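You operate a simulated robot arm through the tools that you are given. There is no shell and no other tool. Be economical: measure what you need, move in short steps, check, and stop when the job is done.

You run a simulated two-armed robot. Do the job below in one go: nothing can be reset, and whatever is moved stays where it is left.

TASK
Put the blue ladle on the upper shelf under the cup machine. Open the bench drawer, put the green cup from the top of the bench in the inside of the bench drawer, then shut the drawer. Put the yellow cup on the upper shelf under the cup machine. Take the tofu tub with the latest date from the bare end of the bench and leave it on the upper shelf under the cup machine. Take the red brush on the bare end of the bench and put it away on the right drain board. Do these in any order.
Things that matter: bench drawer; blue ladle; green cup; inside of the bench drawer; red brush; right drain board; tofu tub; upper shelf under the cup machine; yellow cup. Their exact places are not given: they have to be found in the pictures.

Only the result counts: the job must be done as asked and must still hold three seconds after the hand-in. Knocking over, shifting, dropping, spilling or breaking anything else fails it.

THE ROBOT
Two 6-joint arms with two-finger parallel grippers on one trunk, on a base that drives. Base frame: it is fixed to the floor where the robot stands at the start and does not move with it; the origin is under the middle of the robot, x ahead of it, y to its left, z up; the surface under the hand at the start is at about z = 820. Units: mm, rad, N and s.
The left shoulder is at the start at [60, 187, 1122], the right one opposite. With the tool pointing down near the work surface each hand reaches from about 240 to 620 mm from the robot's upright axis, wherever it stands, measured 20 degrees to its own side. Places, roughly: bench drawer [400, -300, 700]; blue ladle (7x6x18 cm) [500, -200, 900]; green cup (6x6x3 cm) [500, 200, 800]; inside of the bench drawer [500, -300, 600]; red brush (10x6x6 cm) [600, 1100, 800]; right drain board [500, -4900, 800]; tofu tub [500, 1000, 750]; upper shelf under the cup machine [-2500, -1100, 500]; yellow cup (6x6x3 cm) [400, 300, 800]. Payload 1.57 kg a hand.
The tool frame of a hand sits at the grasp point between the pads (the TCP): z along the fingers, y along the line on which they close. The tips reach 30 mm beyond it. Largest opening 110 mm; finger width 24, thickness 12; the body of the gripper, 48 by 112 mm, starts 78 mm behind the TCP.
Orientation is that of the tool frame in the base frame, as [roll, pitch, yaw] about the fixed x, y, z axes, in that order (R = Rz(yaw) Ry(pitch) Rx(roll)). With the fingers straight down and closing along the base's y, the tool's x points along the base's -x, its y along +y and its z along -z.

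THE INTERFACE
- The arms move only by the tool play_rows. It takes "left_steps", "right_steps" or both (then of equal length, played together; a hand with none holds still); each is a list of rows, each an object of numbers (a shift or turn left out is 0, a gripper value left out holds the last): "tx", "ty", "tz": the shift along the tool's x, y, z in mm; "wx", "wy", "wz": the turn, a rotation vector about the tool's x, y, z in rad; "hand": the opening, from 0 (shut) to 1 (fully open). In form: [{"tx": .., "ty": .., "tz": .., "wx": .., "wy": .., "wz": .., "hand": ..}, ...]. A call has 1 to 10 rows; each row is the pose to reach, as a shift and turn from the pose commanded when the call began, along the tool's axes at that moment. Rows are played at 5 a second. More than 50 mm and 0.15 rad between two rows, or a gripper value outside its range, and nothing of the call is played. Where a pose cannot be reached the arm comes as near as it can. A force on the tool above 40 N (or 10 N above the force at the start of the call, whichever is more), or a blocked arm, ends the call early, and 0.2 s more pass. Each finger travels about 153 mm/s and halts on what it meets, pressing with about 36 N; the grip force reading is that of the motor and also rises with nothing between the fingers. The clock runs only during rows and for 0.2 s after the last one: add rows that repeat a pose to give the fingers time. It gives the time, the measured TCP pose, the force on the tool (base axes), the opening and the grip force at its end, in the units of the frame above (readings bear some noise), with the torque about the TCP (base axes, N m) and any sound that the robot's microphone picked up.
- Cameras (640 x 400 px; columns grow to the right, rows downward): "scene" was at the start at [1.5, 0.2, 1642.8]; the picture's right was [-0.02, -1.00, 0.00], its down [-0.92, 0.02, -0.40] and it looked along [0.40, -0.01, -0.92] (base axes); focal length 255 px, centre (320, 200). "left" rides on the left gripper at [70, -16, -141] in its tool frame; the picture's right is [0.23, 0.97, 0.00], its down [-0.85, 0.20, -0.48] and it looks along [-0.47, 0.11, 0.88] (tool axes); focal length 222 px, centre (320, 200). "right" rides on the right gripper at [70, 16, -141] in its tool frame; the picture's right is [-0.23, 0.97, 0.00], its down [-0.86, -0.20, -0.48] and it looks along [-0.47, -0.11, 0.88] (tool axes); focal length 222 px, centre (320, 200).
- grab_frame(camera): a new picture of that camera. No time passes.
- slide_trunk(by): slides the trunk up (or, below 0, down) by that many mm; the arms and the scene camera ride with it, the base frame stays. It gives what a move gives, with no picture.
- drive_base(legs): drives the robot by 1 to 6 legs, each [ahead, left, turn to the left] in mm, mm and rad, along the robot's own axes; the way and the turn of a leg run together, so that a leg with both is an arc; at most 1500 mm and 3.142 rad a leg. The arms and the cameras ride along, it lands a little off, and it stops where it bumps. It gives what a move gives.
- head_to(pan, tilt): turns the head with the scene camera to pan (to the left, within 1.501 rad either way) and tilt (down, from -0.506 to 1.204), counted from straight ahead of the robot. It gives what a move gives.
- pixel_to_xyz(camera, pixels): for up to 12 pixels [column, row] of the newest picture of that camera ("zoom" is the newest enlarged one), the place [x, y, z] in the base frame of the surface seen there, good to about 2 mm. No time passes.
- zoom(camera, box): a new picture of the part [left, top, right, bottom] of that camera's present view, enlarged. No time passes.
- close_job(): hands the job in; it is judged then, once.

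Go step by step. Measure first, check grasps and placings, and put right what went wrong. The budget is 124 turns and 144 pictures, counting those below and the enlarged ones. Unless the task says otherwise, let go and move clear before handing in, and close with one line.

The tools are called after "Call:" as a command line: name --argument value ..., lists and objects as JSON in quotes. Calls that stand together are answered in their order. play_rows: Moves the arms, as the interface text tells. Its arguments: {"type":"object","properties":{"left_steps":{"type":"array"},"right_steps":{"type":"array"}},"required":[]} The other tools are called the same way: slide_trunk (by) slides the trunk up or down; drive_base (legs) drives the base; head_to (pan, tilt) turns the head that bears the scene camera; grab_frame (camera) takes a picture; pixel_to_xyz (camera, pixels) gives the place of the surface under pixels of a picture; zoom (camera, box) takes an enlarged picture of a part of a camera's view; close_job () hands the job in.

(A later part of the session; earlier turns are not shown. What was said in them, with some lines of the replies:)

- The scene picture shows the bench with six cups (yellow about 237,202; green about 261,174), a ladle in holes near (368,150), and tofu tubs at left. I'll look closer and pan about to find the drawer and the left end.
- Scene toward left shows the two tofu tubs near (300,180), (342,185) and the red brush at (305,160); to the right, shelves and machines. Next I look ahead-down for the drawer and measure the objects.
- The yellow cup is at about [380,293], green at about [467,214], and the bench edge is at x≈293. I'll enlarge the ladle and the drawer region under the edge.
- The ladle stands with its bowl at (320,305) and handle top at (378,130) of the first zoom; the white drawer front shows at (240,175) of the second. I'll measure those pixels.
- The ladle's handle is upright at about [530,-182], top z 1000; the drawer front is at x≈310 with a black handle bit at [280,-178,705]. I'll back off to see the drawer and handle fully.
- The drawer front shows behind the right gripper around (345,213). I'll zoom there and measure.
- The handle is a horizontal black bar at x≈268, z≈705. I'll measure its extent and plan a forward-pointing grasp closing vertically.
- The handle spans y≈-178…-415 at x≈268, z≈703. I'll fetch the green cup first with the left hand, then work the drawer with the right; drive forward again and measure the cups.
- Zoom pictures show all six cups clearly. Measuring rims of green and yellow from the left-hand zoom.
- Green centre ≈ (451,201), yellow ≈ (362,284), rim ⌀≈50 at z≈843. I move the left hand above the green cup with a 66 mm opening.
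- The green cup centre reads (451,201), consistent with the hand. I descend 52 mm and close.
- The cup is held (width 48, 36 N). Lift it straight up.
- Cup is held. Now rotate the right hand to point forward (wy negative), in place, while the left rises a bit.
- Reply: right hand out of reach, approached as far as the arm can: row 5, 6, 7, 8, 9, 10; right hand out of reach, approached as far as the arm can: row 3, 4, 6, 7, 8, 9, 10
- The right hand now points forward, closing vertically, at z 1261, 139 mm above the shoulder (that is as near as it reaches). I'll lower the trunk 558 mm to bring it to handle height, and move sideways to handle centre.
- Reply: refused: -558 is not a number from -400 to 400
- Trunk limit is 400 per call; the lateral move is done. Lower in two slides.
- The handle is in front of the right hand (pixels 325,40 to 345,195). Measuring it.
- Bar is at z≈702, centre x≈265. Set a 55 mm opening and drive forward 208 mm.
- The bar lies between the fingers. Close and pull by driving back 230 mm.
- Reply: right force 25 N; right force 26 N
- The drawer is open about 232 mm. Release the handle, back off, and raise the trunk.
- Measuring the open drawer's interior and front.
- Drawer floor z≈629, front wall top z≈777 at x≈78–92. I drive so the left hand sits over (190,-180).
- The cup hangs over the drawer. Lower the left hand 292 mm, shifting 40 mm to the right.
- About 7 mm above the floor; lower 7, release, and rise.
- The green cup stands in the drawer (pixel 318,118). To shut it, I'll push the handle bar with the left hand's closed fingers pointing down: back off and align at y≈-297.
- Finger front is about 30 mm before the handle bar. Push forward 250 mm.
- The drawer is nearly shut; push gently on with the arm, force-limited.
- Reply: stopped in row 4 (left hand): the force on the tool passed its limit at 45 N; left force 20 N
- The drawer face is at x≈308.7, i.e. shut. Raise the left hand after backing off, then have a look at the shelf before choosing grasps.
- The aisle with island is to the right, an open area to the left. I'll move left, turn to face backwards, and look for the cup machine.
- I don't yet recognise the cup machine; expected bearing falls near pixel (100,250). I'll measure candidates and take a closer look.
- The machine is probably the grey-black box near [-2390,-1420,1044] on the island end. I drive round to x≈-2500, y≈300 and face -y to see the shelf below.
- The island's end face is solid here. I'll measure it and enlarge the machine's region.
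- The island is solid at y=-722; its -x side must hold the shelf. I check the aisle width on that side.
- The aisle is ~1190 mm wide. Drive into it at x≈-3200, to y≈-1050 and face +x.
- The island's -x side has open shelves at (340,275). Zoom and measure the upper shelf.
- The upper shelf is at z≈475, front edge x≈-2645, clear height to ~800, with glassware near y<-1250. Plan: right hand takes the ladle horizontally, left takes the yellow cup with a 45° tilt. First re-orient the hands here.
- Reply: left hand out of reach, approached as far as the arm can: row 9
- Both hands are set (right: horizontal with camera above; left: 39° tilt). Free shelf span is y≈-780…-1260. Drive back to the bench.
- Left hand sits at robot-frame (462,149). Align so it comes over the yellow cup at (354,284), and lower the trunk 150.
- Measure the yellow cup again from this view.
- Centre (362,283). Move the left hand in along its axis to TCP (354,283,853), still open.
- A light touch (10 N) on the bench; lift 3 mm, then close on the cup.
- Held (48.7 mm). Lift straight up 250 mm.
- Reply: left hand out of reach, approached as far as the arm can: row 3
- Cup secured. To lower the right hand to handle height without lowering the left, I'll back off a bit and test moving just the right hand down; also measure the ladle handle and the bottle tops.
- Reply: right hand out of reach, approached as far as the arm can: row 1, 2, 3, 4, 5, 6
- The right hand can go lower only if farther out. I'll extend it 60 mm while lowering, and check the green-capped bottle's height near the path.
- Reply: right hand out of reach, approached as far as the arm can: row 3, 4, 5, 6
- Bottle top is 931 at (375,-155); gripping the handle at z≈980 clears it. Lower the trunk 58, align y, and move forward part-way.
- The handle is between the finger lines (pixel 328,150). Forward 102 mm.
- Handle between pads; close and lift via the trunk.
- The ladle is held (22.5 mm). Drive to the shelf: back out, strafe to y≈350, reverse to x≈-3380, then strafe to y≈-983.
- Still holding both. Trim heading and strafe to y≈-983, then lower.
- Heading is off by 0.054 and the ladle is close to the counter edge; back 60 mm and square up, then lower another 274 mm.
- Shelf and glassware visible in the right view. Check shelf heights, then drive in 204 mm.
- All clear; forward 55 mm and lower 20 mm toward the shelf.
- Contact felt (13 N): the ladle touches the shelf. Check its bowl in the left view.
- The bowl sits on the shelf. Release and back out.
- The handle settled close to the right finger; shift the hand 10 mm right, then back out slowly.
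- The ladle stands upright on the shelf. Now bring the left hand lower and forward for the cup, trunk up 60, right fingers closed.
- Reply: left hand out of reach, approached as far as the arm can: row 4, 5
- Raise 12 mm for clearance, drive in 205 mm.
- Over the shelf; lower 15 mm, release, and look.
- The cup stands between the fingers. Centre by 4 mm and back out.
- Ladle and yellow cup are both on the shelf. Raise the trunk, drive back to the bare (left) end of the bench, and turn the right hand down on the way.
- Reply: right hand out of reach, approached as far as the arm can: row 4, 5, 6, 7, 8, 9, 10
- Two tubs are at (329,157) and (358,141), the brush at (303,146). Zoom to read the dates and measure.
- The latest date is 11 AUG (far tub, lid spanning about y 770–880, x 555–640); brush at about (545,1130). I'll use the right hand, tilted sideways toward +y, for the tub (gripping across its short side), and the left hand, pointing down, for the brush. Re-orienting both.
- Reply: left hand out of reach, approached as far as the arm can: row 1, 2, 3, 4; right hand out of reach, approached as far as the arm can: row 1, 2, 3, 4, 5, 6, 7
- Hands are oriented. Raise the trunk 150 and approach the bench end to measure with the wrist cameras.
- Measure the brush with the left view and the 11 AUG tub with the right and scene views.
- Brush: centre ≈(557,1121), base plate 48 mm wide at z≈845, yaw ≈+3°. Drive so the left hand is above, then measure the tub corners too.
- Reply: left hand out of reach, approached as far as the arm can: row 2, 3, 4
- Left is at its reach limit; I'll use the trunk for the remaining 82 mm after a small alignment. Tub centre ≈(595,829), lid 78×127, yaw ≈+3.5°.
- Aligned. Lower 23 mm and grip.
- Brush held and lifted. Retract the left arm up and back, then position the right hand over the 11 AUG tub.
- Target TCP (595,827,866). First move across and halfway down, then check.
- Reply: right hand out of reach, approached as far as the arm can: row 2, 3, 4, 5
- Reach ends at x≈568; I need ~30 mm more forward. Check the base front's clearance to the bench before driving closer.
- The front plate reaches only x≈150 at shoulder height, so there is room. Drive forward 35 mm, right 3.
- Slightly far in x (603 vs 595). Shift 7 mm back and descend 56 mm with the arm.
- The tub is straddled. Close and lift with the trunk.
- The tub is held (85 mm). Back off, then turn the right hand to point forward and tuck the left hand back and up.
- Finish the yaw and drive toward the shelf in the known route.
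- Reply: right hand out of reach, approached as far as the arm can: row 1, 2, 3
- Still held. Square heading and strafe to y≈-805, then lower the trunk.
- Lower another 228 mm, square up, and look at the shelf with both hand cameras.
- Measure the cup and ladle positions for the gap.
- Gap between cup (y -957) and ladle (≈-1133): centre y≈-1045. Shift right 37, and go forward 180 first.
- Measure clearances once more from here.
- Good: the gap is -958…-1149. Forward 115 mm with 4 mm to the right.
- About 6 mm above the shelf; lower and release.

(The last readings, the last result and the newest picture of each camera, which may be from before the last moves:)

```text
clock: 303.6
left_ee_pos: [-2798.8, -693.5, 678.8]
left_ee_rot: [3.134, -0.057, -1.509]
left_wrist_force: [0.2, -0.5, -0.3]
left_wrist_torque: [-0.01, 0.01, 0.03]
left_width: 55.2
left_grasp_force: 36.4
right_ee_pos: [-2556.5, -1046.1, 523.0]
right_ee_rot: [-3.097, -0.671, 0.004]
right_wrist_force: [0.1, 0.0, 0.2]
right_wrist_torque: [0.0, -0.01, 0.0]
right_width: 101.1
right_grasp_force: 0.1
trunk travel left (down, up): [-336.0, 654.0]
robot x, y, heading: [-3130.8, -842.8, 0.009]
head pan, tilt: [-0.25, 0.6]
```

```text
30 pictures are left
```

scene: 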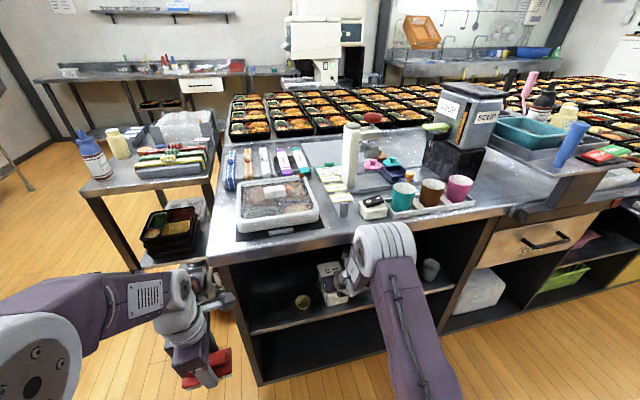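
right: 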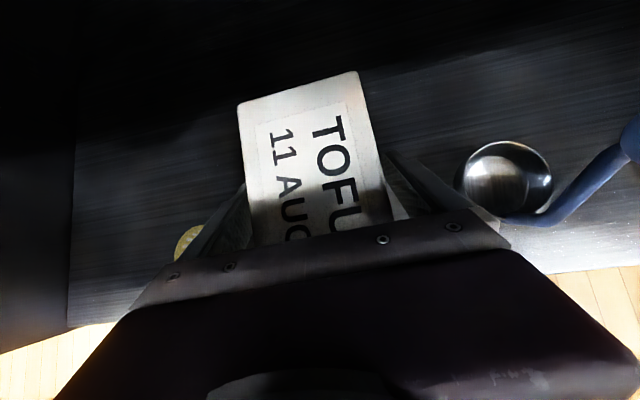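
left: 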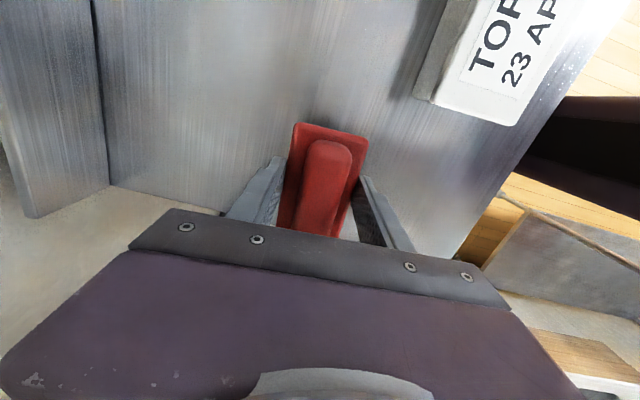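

Released. Back out 270 mm and check.

Call:
drive_base --legs '[[-270, 0, 0]]'

Call:
grab_frame --camera "right"

Call:
zoom --camera "scene" --box '[230, 190, 400, 300]'

```text
clock: 305.6
left_ee_pos: [-3074.5, -695.8, 679.7]
left_ee_rot: [3.137, -0.058, -1.509]
left_wrist_force: [-0.7, 0.0, -0.7]
left_wrist_torque: [-0.03, -0.03, 0.03]
left_width: 55.0
left_grasp_force: 36.2
right_ee_pos: [-2830.9, -1047.3, 522.7]
right_ee_rot: [-3.098, -0.671, 0.002]
right_wrist_force: [0.4, 0.4, 0.4]
right_wrist_torque: [-0.01, -0.02, -0.02]
right_width: 101.5
right_grasp_force: 0.1
trunk travel left (down, up): [-336.0, 654.0]
robot x, y, heading: [-3405.5, -837.6, 0.005]
head pan, tilt: [-0.25, 0.6]
```

```text
29 pictures are left
```

right: 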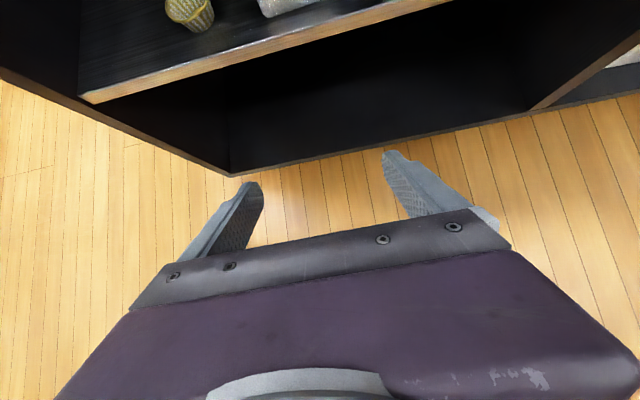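

```text
3.64 times, centred on (315, 245) of scene
```

zoom: 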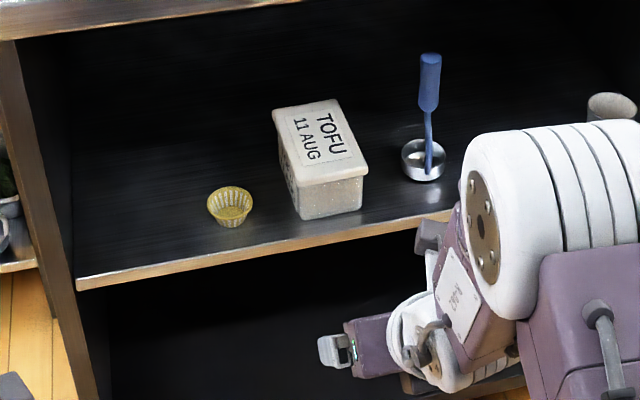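

All three items stand on the shelf. Now the brush: raise the trunk, drive back to the main aisle, and look toward the drain boards.

Call:
slide_trunk --by 400

Call:
drive_base --legs '[[0, 1200, 0], [1400, 0, -0.03], [1250, 0, 0]]'

Call:
head_to --pan -1.4 --tilt 0.45

Call:
grab_frame --camera "scene"

```text
clock: 309.4
left_ee_pos: [-3074.2, -695.9, 1078.9]
left_ee_rot: [3.136, -0.058, -1.509]
left_wrist_force: [-0.3, -0.1, -0.4]
left_wrist_torque: [0.0, 0.03, -0.02]
left_width: 54.9
left_grasp_force: 35.7
right_ee_pos: [-2830.3, -1047.7, 923.1]
right_ee_rot: [-3.097, -0.671, 0.002]
right_wrist_force: [-0.9, 0.0, 0.0]
right_wrist_torque: [0.0, 0.02, 0.02]
right_width: 101.3
right_grasp_force: 0.1
trunk travel left (down, up): [-736.0, 254.0]
robot x, y, heading: [-3403.5, -839.0, 0.003]
head pan, tilt: [-0.25, 0.6]
```

```text
clock: 327.9
left_ee_pos: [-404.4, 213.9, 1078.5]
left_ee_rot: [3.135, -0.058, -1.639]
left_wrist_force: [-0.7, -0.1, -0.6]
left_wrist_torque: [-0.03, -0.02, -0.02]
left_width: 55.1
left_grasp_force: 35.6
right_ee_pos: [-208.2, -167.4, 922.8]
right_ee_rot: [-3.099, -0.672, -0.127]
right_wrist_force: [-0.7, 0.8, -0.5]
right_wrist_torque: [-0.03, 0.02, -0.02]
right_width: 101.2
right_grasp_force: 0.1
trunk travel left (down, up): [-736.0, 254.0]
robot x, y, heading: [-752.7, 112.7, -0.128]
head pan, tilt: [-0.25, 0.6]
```

```text
clock: 329.2
left_ee_pos: [-403.6, 213.9, 1078.2]
left_ee_rot: [3.136, -0.058, -1.638]
left_wrist_force: [-0.7, 0.6, -0.6]
left_wrist_torque: [0.03, 0.01, 0.02]
left_width: 55.3
left_grasp_force: 36.2
right_ee_pos: [-209.0, -166.1, 922.4]
right_ee_rot: [-3.098, -0.671, -0.128]
right_wrist_force: [0.1, 0.0, 0.4]
right_wrist_torque: [0.06, 0.01, 0.01]
right_width: 101.2
right_grasp_force: 0.1
trunk travel left (down, up): [-736.0, 254.0]
robot x, y, heading: [-751.6, 109.1, -0.122]
head pan, tilt: [-1.4, 0.45]
```

```text
27 pictures are left
```

scene: 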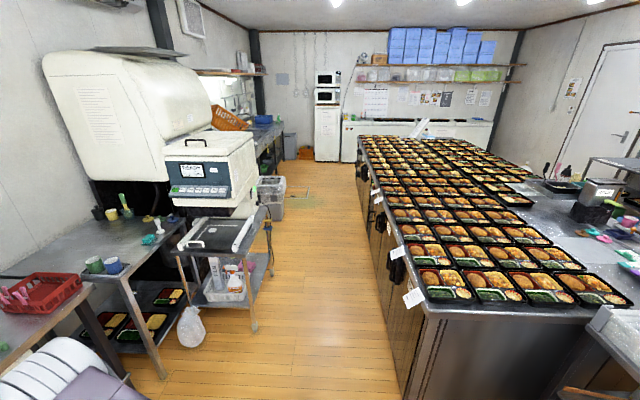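

Measure the aisle edges to plan the way down it.

Call:
pixel_to_xyz --camera "scene" --pixels '[[255, 328], [270, 270], [285, 215], [405, 390], [365, 190], [190, 345], [165, 375], [385, 260], [264, 130], [313, 160], [240, 250], [350, 160]]'

Call:
zoom --camera "scene" --box '[180, 70, 340, 190]'

```text
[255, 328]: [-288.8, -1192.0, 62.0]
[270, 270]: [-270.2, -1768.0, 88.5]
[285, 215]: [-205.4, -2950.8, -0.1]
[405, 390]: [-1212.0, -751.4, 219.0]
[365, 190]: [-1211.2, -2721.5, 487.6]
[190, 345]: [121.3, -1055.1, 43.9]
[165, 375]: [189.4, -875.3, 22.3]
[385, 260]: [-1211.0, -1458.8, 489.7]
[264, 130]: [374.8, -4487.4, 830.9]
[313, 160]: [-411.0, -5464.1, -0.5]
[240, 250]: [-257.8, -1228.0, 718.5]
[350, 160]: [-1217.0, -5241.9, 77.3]
```

```text
3.33 times, centred on (260, 130) of scene
```

zoom: 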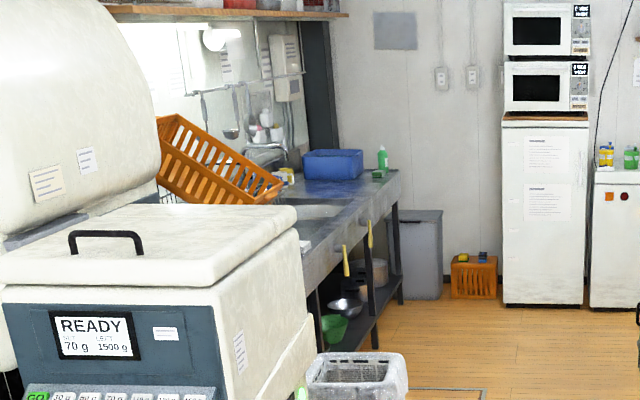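

The aisle runs between x≈-289 (cart) and x≈-1212 (island). Turn to face -y at x≈-750 and go down it, first part.

Call:
drive_base --legs '[[0, 0, -1.449], [900, 0, 0]]'

Call:
head_to --pan 0.2 --tilt 0.6

Call:
grab_frame --camera "scene"

```text
clock: 337.5
left_ee_pos: [-562.5, -1123.8, 1079.2]
left_ee_rot: [3.133, -0.058, -3.039]
left_wrist_force: [0.7, 0.0, -0.9]
left_wrist_torque: [0.0, 0.05, 0.03]
left_width: 55.2
left_grasp_force: 35.7
right_ee_pos: [-903.6, -1382.0, 923.1]
right_ee_rot: [-3.098, -0.669, -1.527]
right_wrist_force: [-0.4, -0.4, -0.6]
right_wrist_torque: [-0.03, 0.01, -0.02]
right_width: 101.3
right_grasp_force: 0.1
trunk travel left (down, up): [-736.0, 254.0]
robot x, y, heading: [-721.2, -801.5, -1.533]
head pan, tilt: [-1.4, 0.45]
```

```text
clock: 339.2
left_ee_pos: [-561.1, -1124.9, 1079.3]
left_ee_rot: [3.136, -0.056, -3.038]
left_wrist_force: [-0.1, -0.2, -0.9]
left_wrist_torque: [0.01, -0.01, -0.02]
left_width: 55.2
left_grasp_force: 35.9
right_ee_pos: [-903.0, -1382.2, 922.2]
right_ee_rot: [-3.098, -0.671, -1.527]
right_wrist_force: [-0.1, -0.2, 0.0]
right_wrist_torque: [0.03, -0.01, -0.01]
right_width: 101.2
right_grasp_force: 0.0
trunk travel left (down, up): [-736.0, 254.0]
robot x, y, heading: [-718.3, -801.9, -1.527]
head pan, tilt: [0.201, 0.6]
```

```text
25 pictures are left
```

scene: 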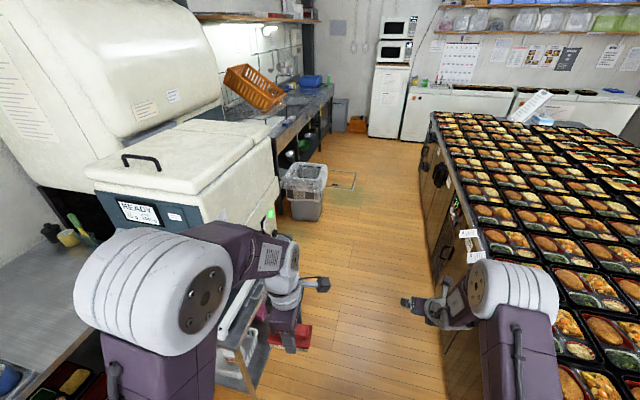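

Clearances look fine. Correct heading and continue to y≈-3550.

Call:
drive_base --legs '[[0, -15, -0.044], [1400, 0, 0], [1350, 0, 0]]'

Call:
head_to --pan 0.5 --tilt 0.6

Call:
grab_frame --camera "scene"

```text
clock: 353.1
left_ee_pos: [-518.3, -3916.1, 1079.6]
left_ee_rot: [3.134, -0.056, -3.036]
left_wrist_force: [-0.7, -0.2, -0.9]
left_wrist_torque: [0.01, 0.02, 0.01]
left_width: 55.4
left_grasp_force: 36.0
right_ee_pos: [-858.5, -4175.6, 922.9]
right_ee_rot: [-3.097, -0.669, -1.523]
right_wrist_force: [0.4, 0.8, -0.3]
right_wrist_torque: [-0.01, 0.02, 0.0]
right_width: 101.3
right_grasp_force: 0.1
trunk travel left (down, up): [-736.0, 254.0]
robot x, y, heading: [-678.5, -3593.4, -1.523]
head pan, tilt: [0.201, 0.6]
```

```text
clock: 353.9
left_ee_pos: [-519.3, -3915.0, 1078.5]
left_ee_rot: [3.135, -0.057, -3.035]
left_wrist_force: [0.1, 0.4, -1.0]
left_wrist_torque: [-0.03, 0.01, 0.04]
left_width: 55.2
left_grasp_force: 36.3
right_ee_pos: [-859.2, -4174.9, 922.7]
right_ee_rot: [-3.098, -0.67, -1.524]
right_wrist_force: [0.0, 1.1, -0.2]
right_wrist_torque: [0.0, -0.02, 0.02]
right_width: 101.3
right_grasp_force: 0.0
trunk travel left (down, up): [-736.0, 254.0]
robot x, y, heading: [-677.3, -3592.7, -1.52]
head pan, tilt: [0.499, 0.6]
```

```text
24 pictures are left
```

scene: 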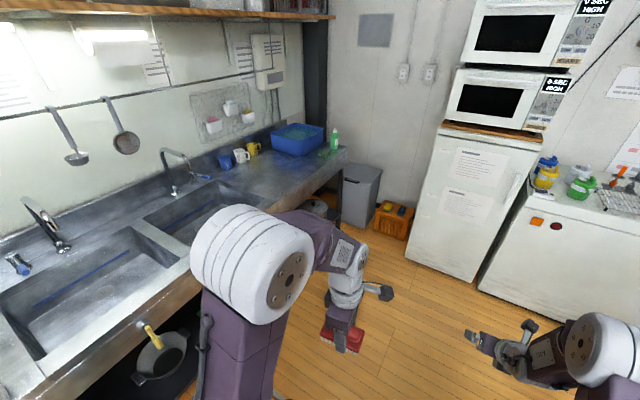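

The right drain board is beyond the second basin, around (280,175). Measure its free area.

Call:
pixel_to_xyz --camera "scene" --pixels '[[240, 180], [270, 180], [300, 170], [325, 165], [345, 150], [295, 155], [240, 158], [255, 165], [330, 180], [265, 200], [270, 165], [222, 188]]'

Call:
zoom --camera "scene" --box '[190, 110, 370, 222]'

```text
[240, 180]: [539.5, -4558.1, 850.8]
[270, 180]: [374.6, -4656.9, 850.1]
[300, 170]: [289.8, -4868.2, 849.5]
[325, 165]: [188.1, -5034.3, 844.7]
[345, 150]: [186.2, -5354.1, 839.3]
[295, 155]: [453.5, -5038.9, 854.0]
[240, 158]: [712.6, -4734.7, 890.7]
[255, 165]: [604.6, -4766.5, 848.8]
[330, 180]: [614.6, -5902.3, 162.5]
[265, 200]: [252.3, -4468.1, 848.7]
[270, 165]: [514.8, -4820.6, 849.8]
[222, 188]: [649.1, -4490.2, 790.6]
```

```text
3.56 times, centred on (280, 166) of scene
```

zoom: 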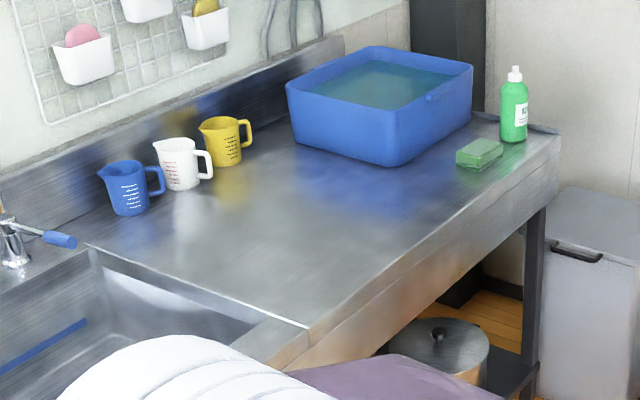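

Board is at z≈850, front edge x≈190; free area about (400,-4750), basin from y<-5020, mugs x>600. Retract the right hand, extend the left, then turn to face the sink and strafe.

Call:
play_rows --right_steps '[{"tx": -10, "tz": -40}, {"tx": -21, "tz": -80}, {"tx": -32, "tz": -120}, {"tx": -42, "tz": -160}, {"tx": -53, "tz": -200}, {"tx": -64, "tz": -241}]' --left_steps '[{"ty": -30}, {"ty": -60}, {"ty": -90}, {"ty": -120}, {"ty": -150}, {"ty": -180}]'

Call:
drive_base --legs '[[0, 0, 1.52], [0, -1100, 0]]'

Call:
head_to --pan -0.1 --tilt 0.7

Call:
grab_frame --camera "scene"

```text
clock: 355.3
left_ee_pos: [-497.8, -4091.6, 1076.6]
left_ee_rot: [3.135, -0.057, -3.038]
left_wrist_force: [0.1, 0.5, -1.3]
left_wrist_torque: [-0.02, 0.04, 0.0]
left_width: 55.1
left_grasp_force: 36.4
right_ee_pos: [-894.1, -4014.3, 1085.3]
right_ee_rot: [-3.098, -0.666, -1.527]
right_wrist_force: [-0.5, -0.5, 0.5]
right_wrist_torque: [0.03, -0.01, -0.01]
right_width: 101.3
right_grasp_force: 0.1
right hand out of reach, approached as far as the arm can: row 5, 6
trunk travel left (down, up): [-736.0, 254.0]
robot x, y, heading: [-678.7, -3596.6, -1.522]
head pan, tilt: [0.499, 0.6]
```

```text
clock: 364.7
left_ee_pos: [-180.3, -4560.3, 1078.4]
left_ee_rot: [3.136, -0.059, -1.515]
left_wrist_force: [-0.7, -0.2, -1.6]
left_wrist_torque: [-0.01, 0.01, -0.04]
left_width: 55.0
left_grasp_force: 36.0
right_ee_pos: [-278.0, -4950.3, 1085.3]
right_ee_rot: [-3.098, -0.665, -0.002]
right_wrist_force: [0.3, 0.4, -0.9]
right_wrist_torque: [0.01, 0.02, -0.02]
right_width: 101.3
right_grasp_force: 0.0
trunk travel left (down, up): [-736.0, 254.0]
robot x, y, heading: [-690.8, -4715.3, 0.0]
head pan, tilt: [0.499, 0.6]
```

```text
clock: 365.7
left_ee_pos: [-179.3, -4560.3, 1077.5]
left_ee_rot: [3.134, -0.057, -1.515]
left_wrist_force: [0.2, 0.1, -1.1]
left_wrist_torque: [-0.02, -0.03, -0.01]
left_width: 55.3
left_grasp_force: 36.1
right_ee_pos: [-278.7, -4950.5, 1085.5]
right_ee_rot: [-3.097, -0.666, -0.002]
right_wrist_force: [0.0, 0.2, -0.4]
right_wrist_torque: [0.0, 0.01, -0.02]
right_width: 101.3
right_grasp_force: 0.1
trunk travel left (down, up): [-736.0, 254.0]
robot x, y, heading: [-691.0, -4713.6, -0.001]
head pan, tilt: [-0.099, 0.7]
```

```text
22 pictures are left
```

scene: 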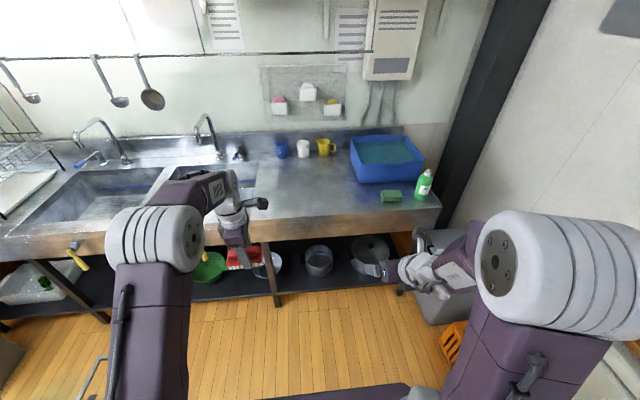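

Drive so the left hand is over (380,-4720): strafe 160 right, forward 560.

Call:
drive_base --legs '[[0, -160, 0], [560, 0, 0]]'

Call:
grab_frame --camera "left"

Call:
grab_frame --camera "scene"

```text
clock: 369.9
left_ee_pos: [369.6, -4720.1, 1078.1]
left_ee_rot: [3.135, -0.057, -1.51]
left_wrist_force: [0.2, -0.4, -1.3]
left_wrist_torque: [-0.01, 0.02, 0.01]
left_width: 55.2
left_grasp_force: 36.1
right_ee_pos: [273.1, -5110.7, 1084.8]
right_ee_rot: [-3.097, -0.666, 0.002]
right_wrist_force: [-0.4, 0.7, 0.6]
right_wrist_torque: [0.03, -0.02, -0.02]
right_width: 101.1
right_grasp_force: 0.1
trunk travel left (down, up): [-736.0, 254.0]
robot x, y, heading: [-137.1, -4877.1, 0.0]
head pan, tilt: [-0.099, 0.7]
```

```text
21 pictures are left
```

left: 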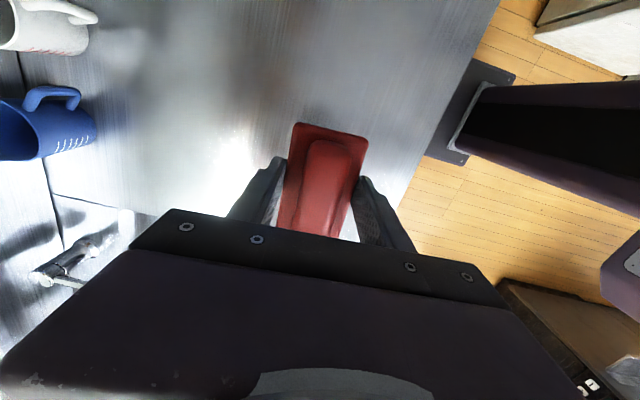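

```text
20 pictures are left
```

scene: 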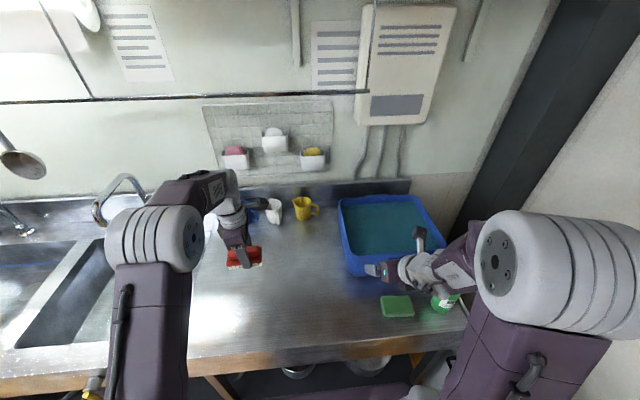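

Over the board. Check the board height beneath and lower with the arm.

Call:
pixel_to_xyz --camera "left" --pixels '[[240, 100], [400, 120], [200, 200], [90, 190], [325, 100]]'

Call:
play_rows --left_steps '[{"tz": 40}, {"tz": 80}, {"tz": 120}, {"tz": 150}, {"tz": 172}, {"tz": 172}]'

Call:
grab_frame --camera "left"

```text
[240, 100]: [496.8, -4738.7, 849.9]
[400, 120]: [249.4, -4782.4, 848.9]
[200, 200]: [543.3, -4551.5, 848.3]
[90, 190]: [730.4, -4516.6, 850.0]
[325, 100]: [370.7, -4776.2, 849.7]
```

```text
clock: 371.3
left_ee_pos: [369.3, -4728.6, 904.8]
left_ee_rot: [3.135, -0.056, -1.511]
left_wrist_force: [-1.5, -0.2, -0.9]
left_wrist_torque: [0.0, 0.01, 0.01]
left_width: 55.1
left_grasp_force: 35.7
right_ee_pos: [273.6, -5110.9, 1085.6]
right_ee_rot: [-3.096, -0.666, 0.0]
right_wrist_force: [0.1, -0.3, -0.5]
right_wrist_torque: [0.0, 0.0, -0.02]
right_width: 101.0
right_grasp_force: 0.1
trunk travel left (down, up): [-736.0, 254.0]
robot x, y, heading: [-138.0, -4879.8, -0.001]
head pan, tilt: [-0.099, 0.7]
```

```text
19 pictures are left
```

left: 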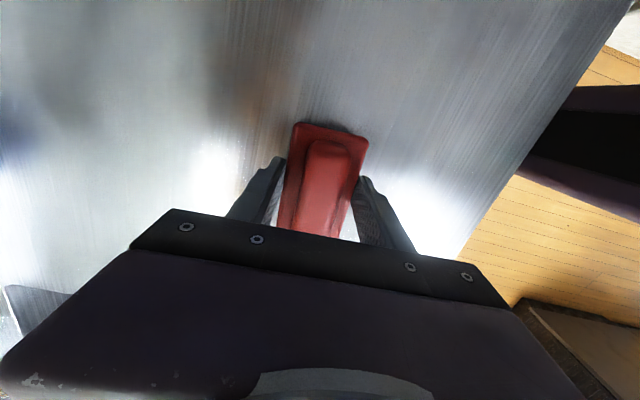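

Lower 14 mm more, release, rise.

Call:
play_rows --left_steps '[{"tz": 8}, {"tz": 14}, {"tz": 14}, {"tz": 14, "hand": 0.6}, {"tz": 14, "hand": 0.7}, {"tz": 14, "hand": 0.7}, {"tz": -30}, {"tz": -75}, {"tz": -120}, {"tz": -120}]'

Call:
grab_frame --camera "left"

Call:
grab_frame --camera "scene"

```text
clock: 373.5
left_ee_pos: [370.2, -4726.4, 1025.5]
left_ee_rot: [3.134, -0.06, -1.511]
left_wrist_force: [0.4, 0.1, 0.7]
left_wrist_torque: [-0.01, -0.02, 0.01]
left_width: 77.1
left_grasp_force: 0.1
right_ee_pos: [274.0, -5109.8, 1084.2]
right_ee_rot: [-3.097, -0.667, 0.0]
right_wrist_force: [0.2, -0.5, -0.8]
right_wrist_torque: [0.03, 0.0, 0.01]
right_width: 101.2
right_grasp_force: 0.0
trunk travel left (down, up): [-736.0, 254.0]
robot x, y, heading: [-139.0, -4878.4, 0.0]
head pan, tilt: [-0.099, 0.7]
```

```text
18 pictures are left
```

left: 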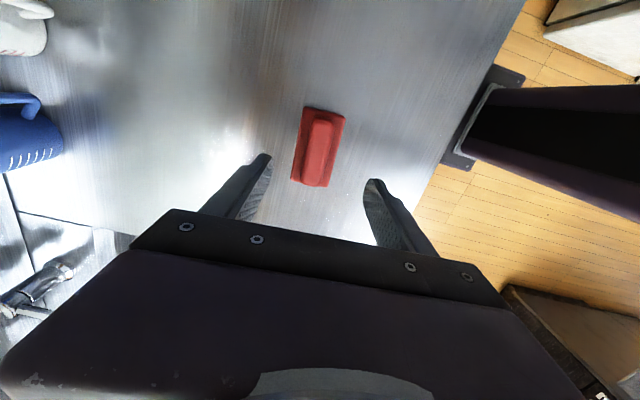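

```text
17 pictures are left
```

scene: 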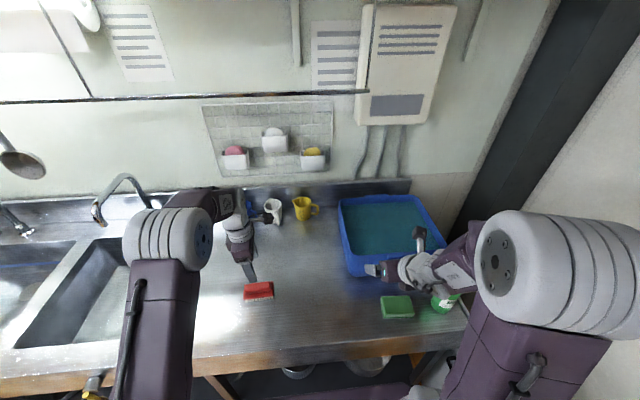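

The brush sits on the right drain board (scene 258,290). Back clear before handing in.

Call:
drive_base --legs '[[-350, 0, 0]]'

Call:
grab_frame --camera "scene"

```text
clock: 375.8
left_ee_pos: [13.4, -4727.7, 1024.2]
left_ee_rot: [3.133, -0.057, -1.512]
left_wrist_force: [-0.5, 0.8, -0.4]
left_wrist_torque: [0.03, 0.0, -0.04]
left_width: 76.8
left_grasp_force: 0.1
right_ee_pos: [-81.3, -5111.8, 1084.2]
right_ee_rot: [-3.097, -0.664, -0.001]
right_wrist_force: [0.5, 0.5, 0.3]
right_wrist_torque: [0.02, 0.0, -0.02]
right_width: 101.4
right_grasp_force: 0.0
trunk travel left (down, up): [-736.0, 254.0]
robot x, y, heading: [-490.9, -4873.6, 0.002]
head pan, tilt: [-0.099, 0.7]
```

```text
16 pictures are left
```

scene: 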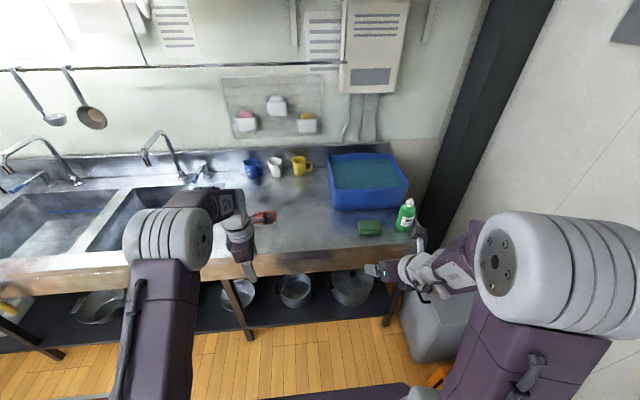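

The last picture shows the brush lying on the right drain board, the hands empty and clear, and everything else was checked in place earlier; I hand the job in.

Call:
close_job

```text
The job is handed in.
```

The job is handed in with all five parts done. The blue ladle, the yellow cup and the 11 AUG tofu tub are on the upper shelf under the cup machine. The green cup is in the bench drawer, which is shut, and the red brush is on the right drain board.
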